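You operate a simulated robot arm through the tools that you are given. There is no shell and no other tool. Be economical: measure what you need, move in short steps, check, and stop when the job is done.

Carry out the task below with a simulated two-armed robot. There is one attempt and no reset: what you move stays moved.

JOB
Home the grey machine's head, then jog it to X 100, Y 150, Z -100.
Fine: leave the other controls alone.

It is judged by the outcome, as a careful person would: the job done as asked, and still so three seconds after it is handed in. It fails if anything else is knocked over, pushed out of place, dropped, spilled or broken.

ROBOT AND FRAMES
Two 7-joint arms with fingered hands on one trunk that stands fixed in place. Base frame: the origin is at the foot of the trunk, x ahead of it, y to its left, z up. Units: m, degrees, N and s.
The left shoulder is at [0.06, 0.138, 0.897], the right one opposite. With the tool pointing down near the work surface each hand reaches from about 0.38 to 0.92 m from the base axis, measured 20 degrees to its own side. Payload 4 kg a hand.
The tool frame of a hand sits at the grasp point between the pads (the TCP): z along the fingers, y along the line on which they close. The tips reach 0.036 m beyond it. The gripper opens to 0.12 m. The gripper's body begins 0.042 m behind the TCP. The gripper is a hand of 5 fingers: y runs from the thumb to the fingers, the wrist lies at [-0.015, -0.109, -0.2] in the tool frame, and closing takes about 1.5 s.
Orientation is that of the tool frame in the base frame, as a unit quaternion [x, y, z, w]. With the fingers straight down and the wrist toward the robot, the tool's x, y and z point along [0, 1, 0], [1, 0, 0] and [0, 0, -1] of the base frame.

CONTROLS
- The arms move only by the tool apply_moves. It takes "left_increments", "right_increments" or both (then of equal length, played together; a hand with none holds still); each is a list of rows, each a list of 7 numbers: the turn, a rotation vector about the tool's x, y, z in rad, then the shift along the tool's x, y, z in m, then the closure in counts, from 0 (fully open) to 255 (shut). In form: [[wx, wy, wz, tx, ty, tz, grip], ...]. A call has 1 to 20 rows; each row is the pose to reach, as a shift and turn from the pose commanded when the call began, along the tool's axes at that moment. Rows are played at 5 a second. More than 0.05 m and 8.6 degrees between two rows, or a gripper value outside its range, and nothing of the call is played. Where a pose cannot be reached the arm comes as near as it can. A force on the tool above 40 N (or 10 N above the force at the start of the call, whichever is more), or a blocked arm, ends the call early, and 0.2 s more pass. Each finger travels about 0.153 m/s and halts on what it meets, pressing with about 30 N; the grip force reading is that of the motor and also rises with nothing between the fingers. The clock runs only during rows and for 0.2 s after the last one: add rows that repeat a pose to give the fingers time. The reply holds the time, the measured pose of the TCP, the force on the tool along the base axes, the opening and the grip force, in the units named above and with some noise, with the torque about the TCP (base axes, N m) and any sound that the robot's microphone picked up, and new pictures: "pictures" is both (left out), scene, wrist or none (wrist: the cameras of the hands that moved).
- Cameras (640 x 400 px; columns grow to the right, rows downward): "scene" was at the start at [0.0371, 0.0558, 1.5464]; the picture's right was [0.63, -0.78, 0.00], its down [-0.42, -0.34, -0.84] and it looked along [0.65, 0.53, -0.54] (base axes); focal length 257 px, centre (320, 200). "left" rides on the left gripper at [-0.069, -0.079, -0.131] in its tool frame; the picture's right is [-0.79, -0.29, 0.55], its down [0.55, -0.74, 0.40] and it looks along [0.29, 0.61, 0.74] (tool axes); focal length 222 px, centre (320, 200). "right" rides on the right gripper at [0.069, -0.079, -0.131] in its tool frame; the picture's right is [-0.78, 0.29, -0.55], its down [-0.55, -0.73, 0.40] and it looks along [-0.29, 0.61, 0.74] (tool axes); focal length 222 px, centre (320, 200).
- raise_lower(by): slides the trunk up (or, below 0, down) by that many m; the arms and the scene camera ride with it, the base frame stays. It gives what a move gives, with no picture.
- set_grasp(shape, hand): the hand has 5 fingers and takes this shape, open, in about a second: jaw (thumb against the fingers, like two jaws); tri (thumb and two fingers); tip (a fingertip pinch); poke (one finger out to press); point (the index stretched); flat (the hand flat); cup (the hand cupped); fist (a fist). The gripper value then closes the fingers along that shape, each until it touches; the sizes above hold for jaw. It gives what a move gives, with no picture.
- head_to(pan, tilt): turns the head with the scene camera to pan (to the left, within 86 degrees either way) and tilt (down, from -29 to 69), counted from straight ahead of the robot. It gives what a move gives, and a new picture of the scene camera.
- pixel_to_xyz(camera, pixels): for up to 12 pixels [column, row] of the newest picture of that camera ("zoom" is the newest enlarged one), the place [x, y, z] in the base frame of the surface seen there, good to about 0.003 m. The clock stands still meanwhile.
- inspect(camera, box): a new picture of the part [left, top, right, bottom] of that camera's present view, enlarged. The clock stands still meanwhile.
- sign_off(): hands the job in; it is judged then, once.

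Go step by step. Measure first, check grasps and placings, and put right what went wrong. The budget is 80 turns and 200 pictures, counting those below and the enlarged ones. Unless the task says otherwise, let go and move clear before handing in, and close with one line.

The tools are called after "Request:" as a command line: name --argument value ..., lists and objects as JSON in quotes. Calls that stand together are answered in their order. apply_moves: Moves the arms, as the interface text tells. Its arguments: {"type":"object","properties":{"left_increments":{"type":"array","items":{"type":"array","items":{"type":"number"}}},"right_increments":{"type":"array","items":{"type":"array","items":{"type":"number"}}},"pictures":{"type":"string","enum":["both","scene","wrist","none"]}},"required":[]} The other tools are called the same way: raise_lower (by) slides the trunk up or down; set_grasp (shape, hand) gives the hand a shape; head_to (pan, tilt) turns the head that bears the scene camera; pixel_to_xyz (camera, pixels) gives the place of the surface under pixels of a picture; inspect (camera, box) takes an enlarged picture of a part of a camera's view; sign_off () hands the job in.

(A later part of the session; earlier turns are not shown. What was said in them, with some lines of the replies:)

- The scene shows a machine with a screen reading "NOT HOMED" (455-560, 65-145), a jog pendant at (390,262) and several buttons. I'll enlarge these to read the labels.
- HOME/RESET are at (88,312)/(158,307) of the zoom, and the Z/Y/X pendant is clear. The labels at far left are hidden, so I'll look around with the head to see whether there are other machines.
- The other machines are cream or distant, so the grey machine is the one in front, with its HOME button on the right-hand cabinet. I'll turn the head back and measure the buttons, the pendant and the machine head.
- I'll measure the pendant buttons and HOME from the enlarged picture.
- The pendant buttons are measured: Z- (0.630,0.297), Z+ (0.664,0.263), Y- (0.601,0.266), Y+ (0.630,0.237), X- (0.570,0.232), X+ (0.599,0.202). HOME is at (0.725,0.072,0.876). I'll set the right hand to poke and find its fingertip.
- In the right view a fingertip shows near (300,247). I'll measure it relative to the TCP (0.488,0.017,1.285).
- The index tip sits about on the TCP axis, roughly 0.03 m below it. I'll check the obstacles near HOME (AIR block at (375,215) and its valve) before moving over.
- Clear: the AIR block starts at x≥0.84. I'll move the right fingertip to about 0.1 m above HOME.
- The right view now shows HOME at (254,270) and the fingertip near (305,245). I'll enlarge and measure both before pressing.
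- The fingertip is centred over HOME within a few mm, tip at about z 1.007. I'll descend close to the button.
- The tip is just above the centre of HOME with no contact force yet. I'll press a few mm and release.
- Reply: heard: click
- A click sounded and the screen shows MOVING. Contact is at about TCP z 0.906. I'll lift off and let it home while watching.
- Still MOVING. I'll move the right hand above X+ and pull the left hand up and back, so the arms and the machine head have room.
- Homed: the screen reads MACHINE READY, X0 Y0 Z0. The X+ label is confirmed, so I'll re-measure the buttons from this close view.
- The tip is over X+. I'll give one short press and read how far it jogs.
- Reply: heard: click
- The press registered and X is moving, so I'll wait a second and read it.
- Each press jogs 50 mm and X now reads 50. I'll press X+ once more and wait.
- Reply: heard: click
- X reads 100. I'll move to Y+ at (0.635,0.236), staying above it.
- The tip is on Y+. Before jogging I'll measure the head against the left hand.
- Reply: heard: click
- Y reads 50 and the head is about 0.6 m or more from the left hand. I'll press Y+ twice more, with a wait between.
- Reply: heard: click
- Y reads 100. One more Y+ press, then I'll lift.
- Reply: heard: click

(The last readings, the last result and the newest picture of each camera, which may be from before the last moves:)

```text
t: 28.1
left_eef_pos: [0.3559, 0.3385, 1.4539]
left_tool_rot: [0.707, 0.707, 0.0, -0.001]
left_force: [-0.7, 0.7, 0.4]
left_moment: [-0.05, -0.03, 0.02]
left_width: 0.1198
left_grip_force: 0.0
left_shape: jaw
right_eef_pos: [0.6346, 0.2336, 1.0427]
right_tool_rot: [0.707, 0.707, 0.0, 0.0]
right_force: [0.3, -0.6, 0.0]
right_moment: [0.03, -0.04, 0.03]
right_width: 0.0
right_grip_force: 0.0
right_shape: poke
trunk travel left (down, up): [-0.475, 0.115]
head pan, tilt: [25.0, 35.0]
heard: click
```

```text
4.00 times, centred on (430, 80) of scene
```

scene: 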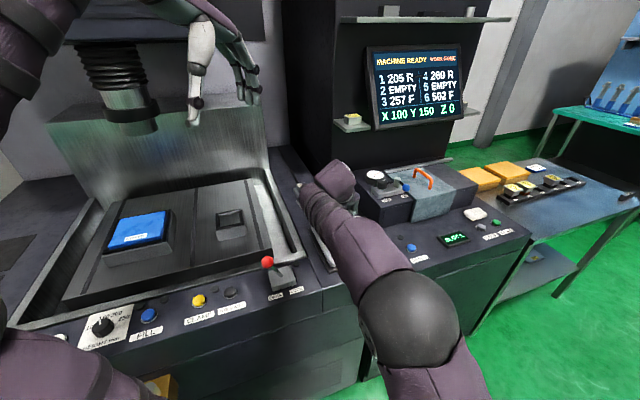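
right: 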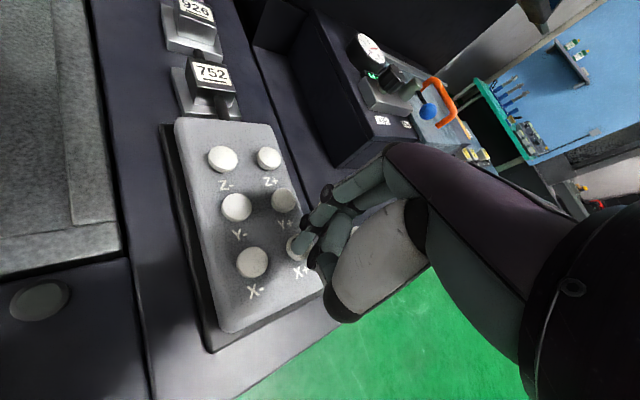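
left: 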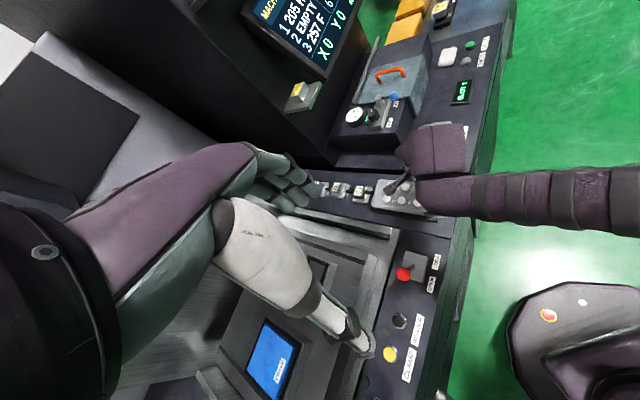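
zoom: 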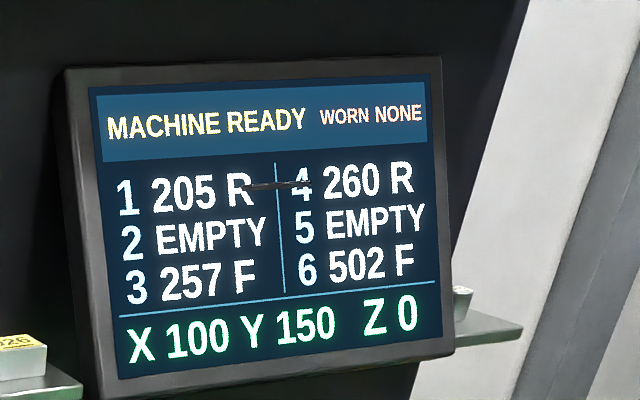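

Y reads 150. Next is Z- at about (0.635,0.298), straight to the left of here.

Request:
apply_moves --right_increments '[[0, 0, 0, 0.03, 0.0, 0, 0], [0, 0, 0, 0.063, 0.0, 0, 0], [0, 0, 0, 0.063, 0.0, 0.03, 0], [0, 0, 0, 0.063, 0.0, 0.03, 0]]' --pictures "wrist"

Request:
inspect --camera "right" --box '[220, 180, 380, 320]'

```text
t: 29.1
left_eef_pos: [0.3549, 0.3373, 1.4547]
left_tool_rot: [0.707, 0.707, -0.001, 0.0]
left_force: [-0.4, 0.1, 0.1]
left_moment: [0.02, 0.03, -0.01]
left_width: 0.1198
left_grip_force: 0.1
left_shape: jaw
right_eef_pos: [0.6329, 0.2989, 1.0118]
right_tool_rot: [0.707, 0.707, 0.0, 0.0]
right_force: [0.6, -0.5, 0.1]
right_moment: [-0.01, 0.0, -0.03]
right_width: 0.0002
right_grip_force: 0.0
right_shape: poke
trunk travel left (down, up): [-0.475, 0.115]
head pan, tilt: [25.0, 35.0]
```

right: 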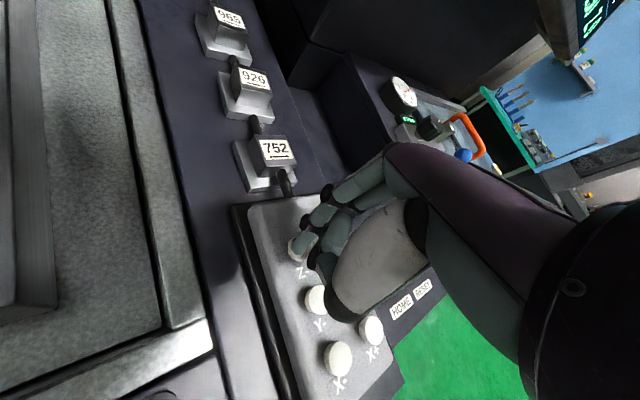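

```text
2.86 times, centred on (300, 250) of right
```

zoom: 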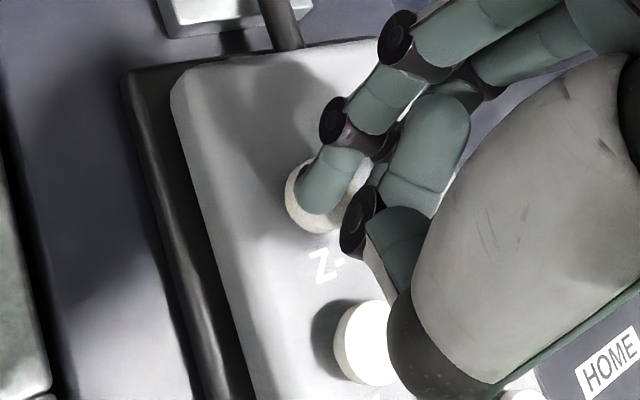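

The tip is centred on Z- and clear of the other buttons. I'll press once and wait.

Request:
apply_moves --right_increments '[[0, 0, 0, 0, 0, 0.004, 0], [0, 0, 0, 0, 0, 0.009, 0], [0, 0, 0, 0, 0, 0, 0], [0, 0, 0, 0, 0, 0, 0], [0, 0, 0, 0, 0, 0, 0], [0, 0, 0, 0, 0, 0, 0], [0, 0, 0, 0, 0, 0, 0], [0, 0, 0, 0, 0, 0, 0], [0, 0, 0, 0, 0, 0, 0], [0, 0, 0, 0, 0, 0, 0]]' --pictures "none"

Request:
inspect --camera "scene" --box '[350, 30, 510, 130]'

```text
t: 31.3
left_eef_pos: [0.3552, 0.3373, 1.4529]
left_tool_rot: [0.707, 0.707, 0.0, -0.001]
left_force: [0.3, 0.0, 0.2]
left_moment: [0.01, -0.02, 0.04]
left_width: 0.1198
left_grip_force: 0.1
left_shape: jaw
right_eef_pos: [0.6344, 0.2982, 1.013]
right_tool_rot: [0.707, 0.707, 0.0, 0.0]
right_force: [-0.2, -0.1, 0.6]
right_moment: [0.02, -0.01, 0.0]
right_width: 0.0001
right_grip_force: 0.1
right_shape: poke
trunk travel left (down, up): [-0.475, 0.115]
head pan, tilt: [25.0, 35.0]
heard: click
```

```text
4.00 times, centred on (430, 80) of scene
```

zoom: 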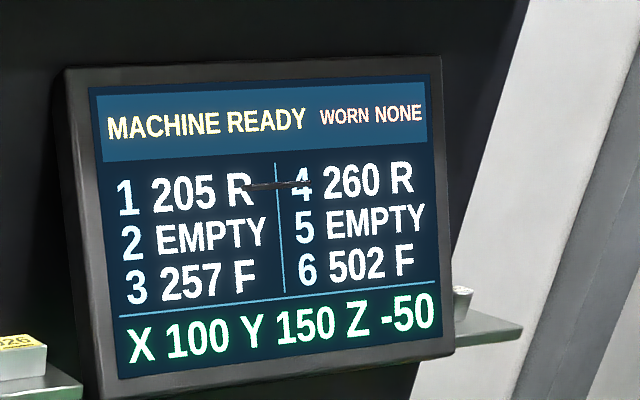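

Z reads -50. One more Z- press, then I'll lift well clear.

Request:
apply_moves --right_increments '[[0, 0, 0, 0, 0, 0.004, 0], [0, 0, 0, 0, 0, 0.009, 0], [0, 0, 0, 0, 0, 0, 0], [0, 0, 0, 0, 0, -0.03, 0], [0, 0, 0, 0, 0, -0.06, 0], [0, 0, 0, -0.03, 0, -0.09, 0], [0, 0, 0, -0.06, 0, -0.1, 0], [0, 0, 0, -0.1, 0, -0.1, 0], [0, 0, 0, -0.1, 0, -0.1, 0], [0, 0, 0, -0.1, 0, -0.1, 0]]' --pictures "scene"

Request:
inspect --camera "scene" --box '[350, 30, 510, 130]'

```text
t: 33.5
left_eef_pos: [0.3557, 0.3388, 1.4522]
left_tool_rot: [0.708, 0.706, 0.001, 0.001]
left_force: [-0.3, 0.2, -0.2]
left_moment: [0.03, 0.0, 0.02]
left_width: 0.1196
left_grip_force: 0.0
left_shape: jaw
right_eef_pos: [0.6331, 0.1959, 1.1147]
right_tool_rot: [0.707, 0.707, 0.0, 0.0]
right_force: [-1.0, 0.2, -0.9]
right_moment: [0.02, -0.02, -0.02]
right_width: 0.0002
right_grip_force: 0.1
right_shape: poke
trunk travel left (down, up): [-0.475, 0.115]
head pan, tilt: [25.0, 35.0]
heard: click
```

scene: 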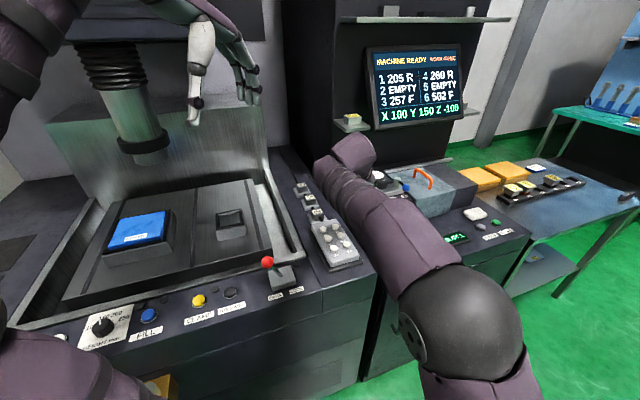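

```text
4.00 times, centred on (430, 80) of scene
```

zoom: 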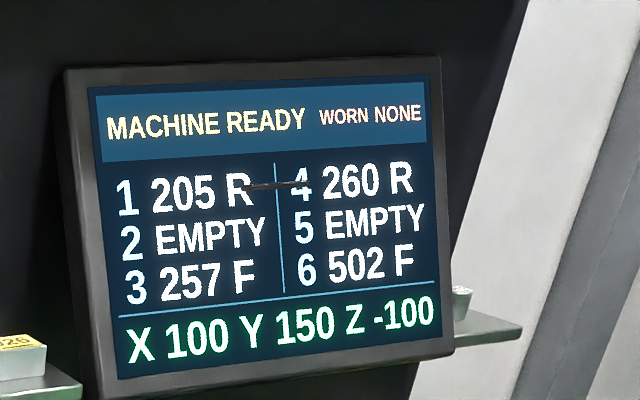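

The screen reads MACHINE READY, X 100 Y 150 Z -100, and the hand is clear of the controls, so I'm handing in.

Request:
sign_off

```text
The job is handed in.
```

The grey machine's head is homed and jogged to X 100, Y 150, Z -100; I pressed only HOME, X+, Y+ and Z-.
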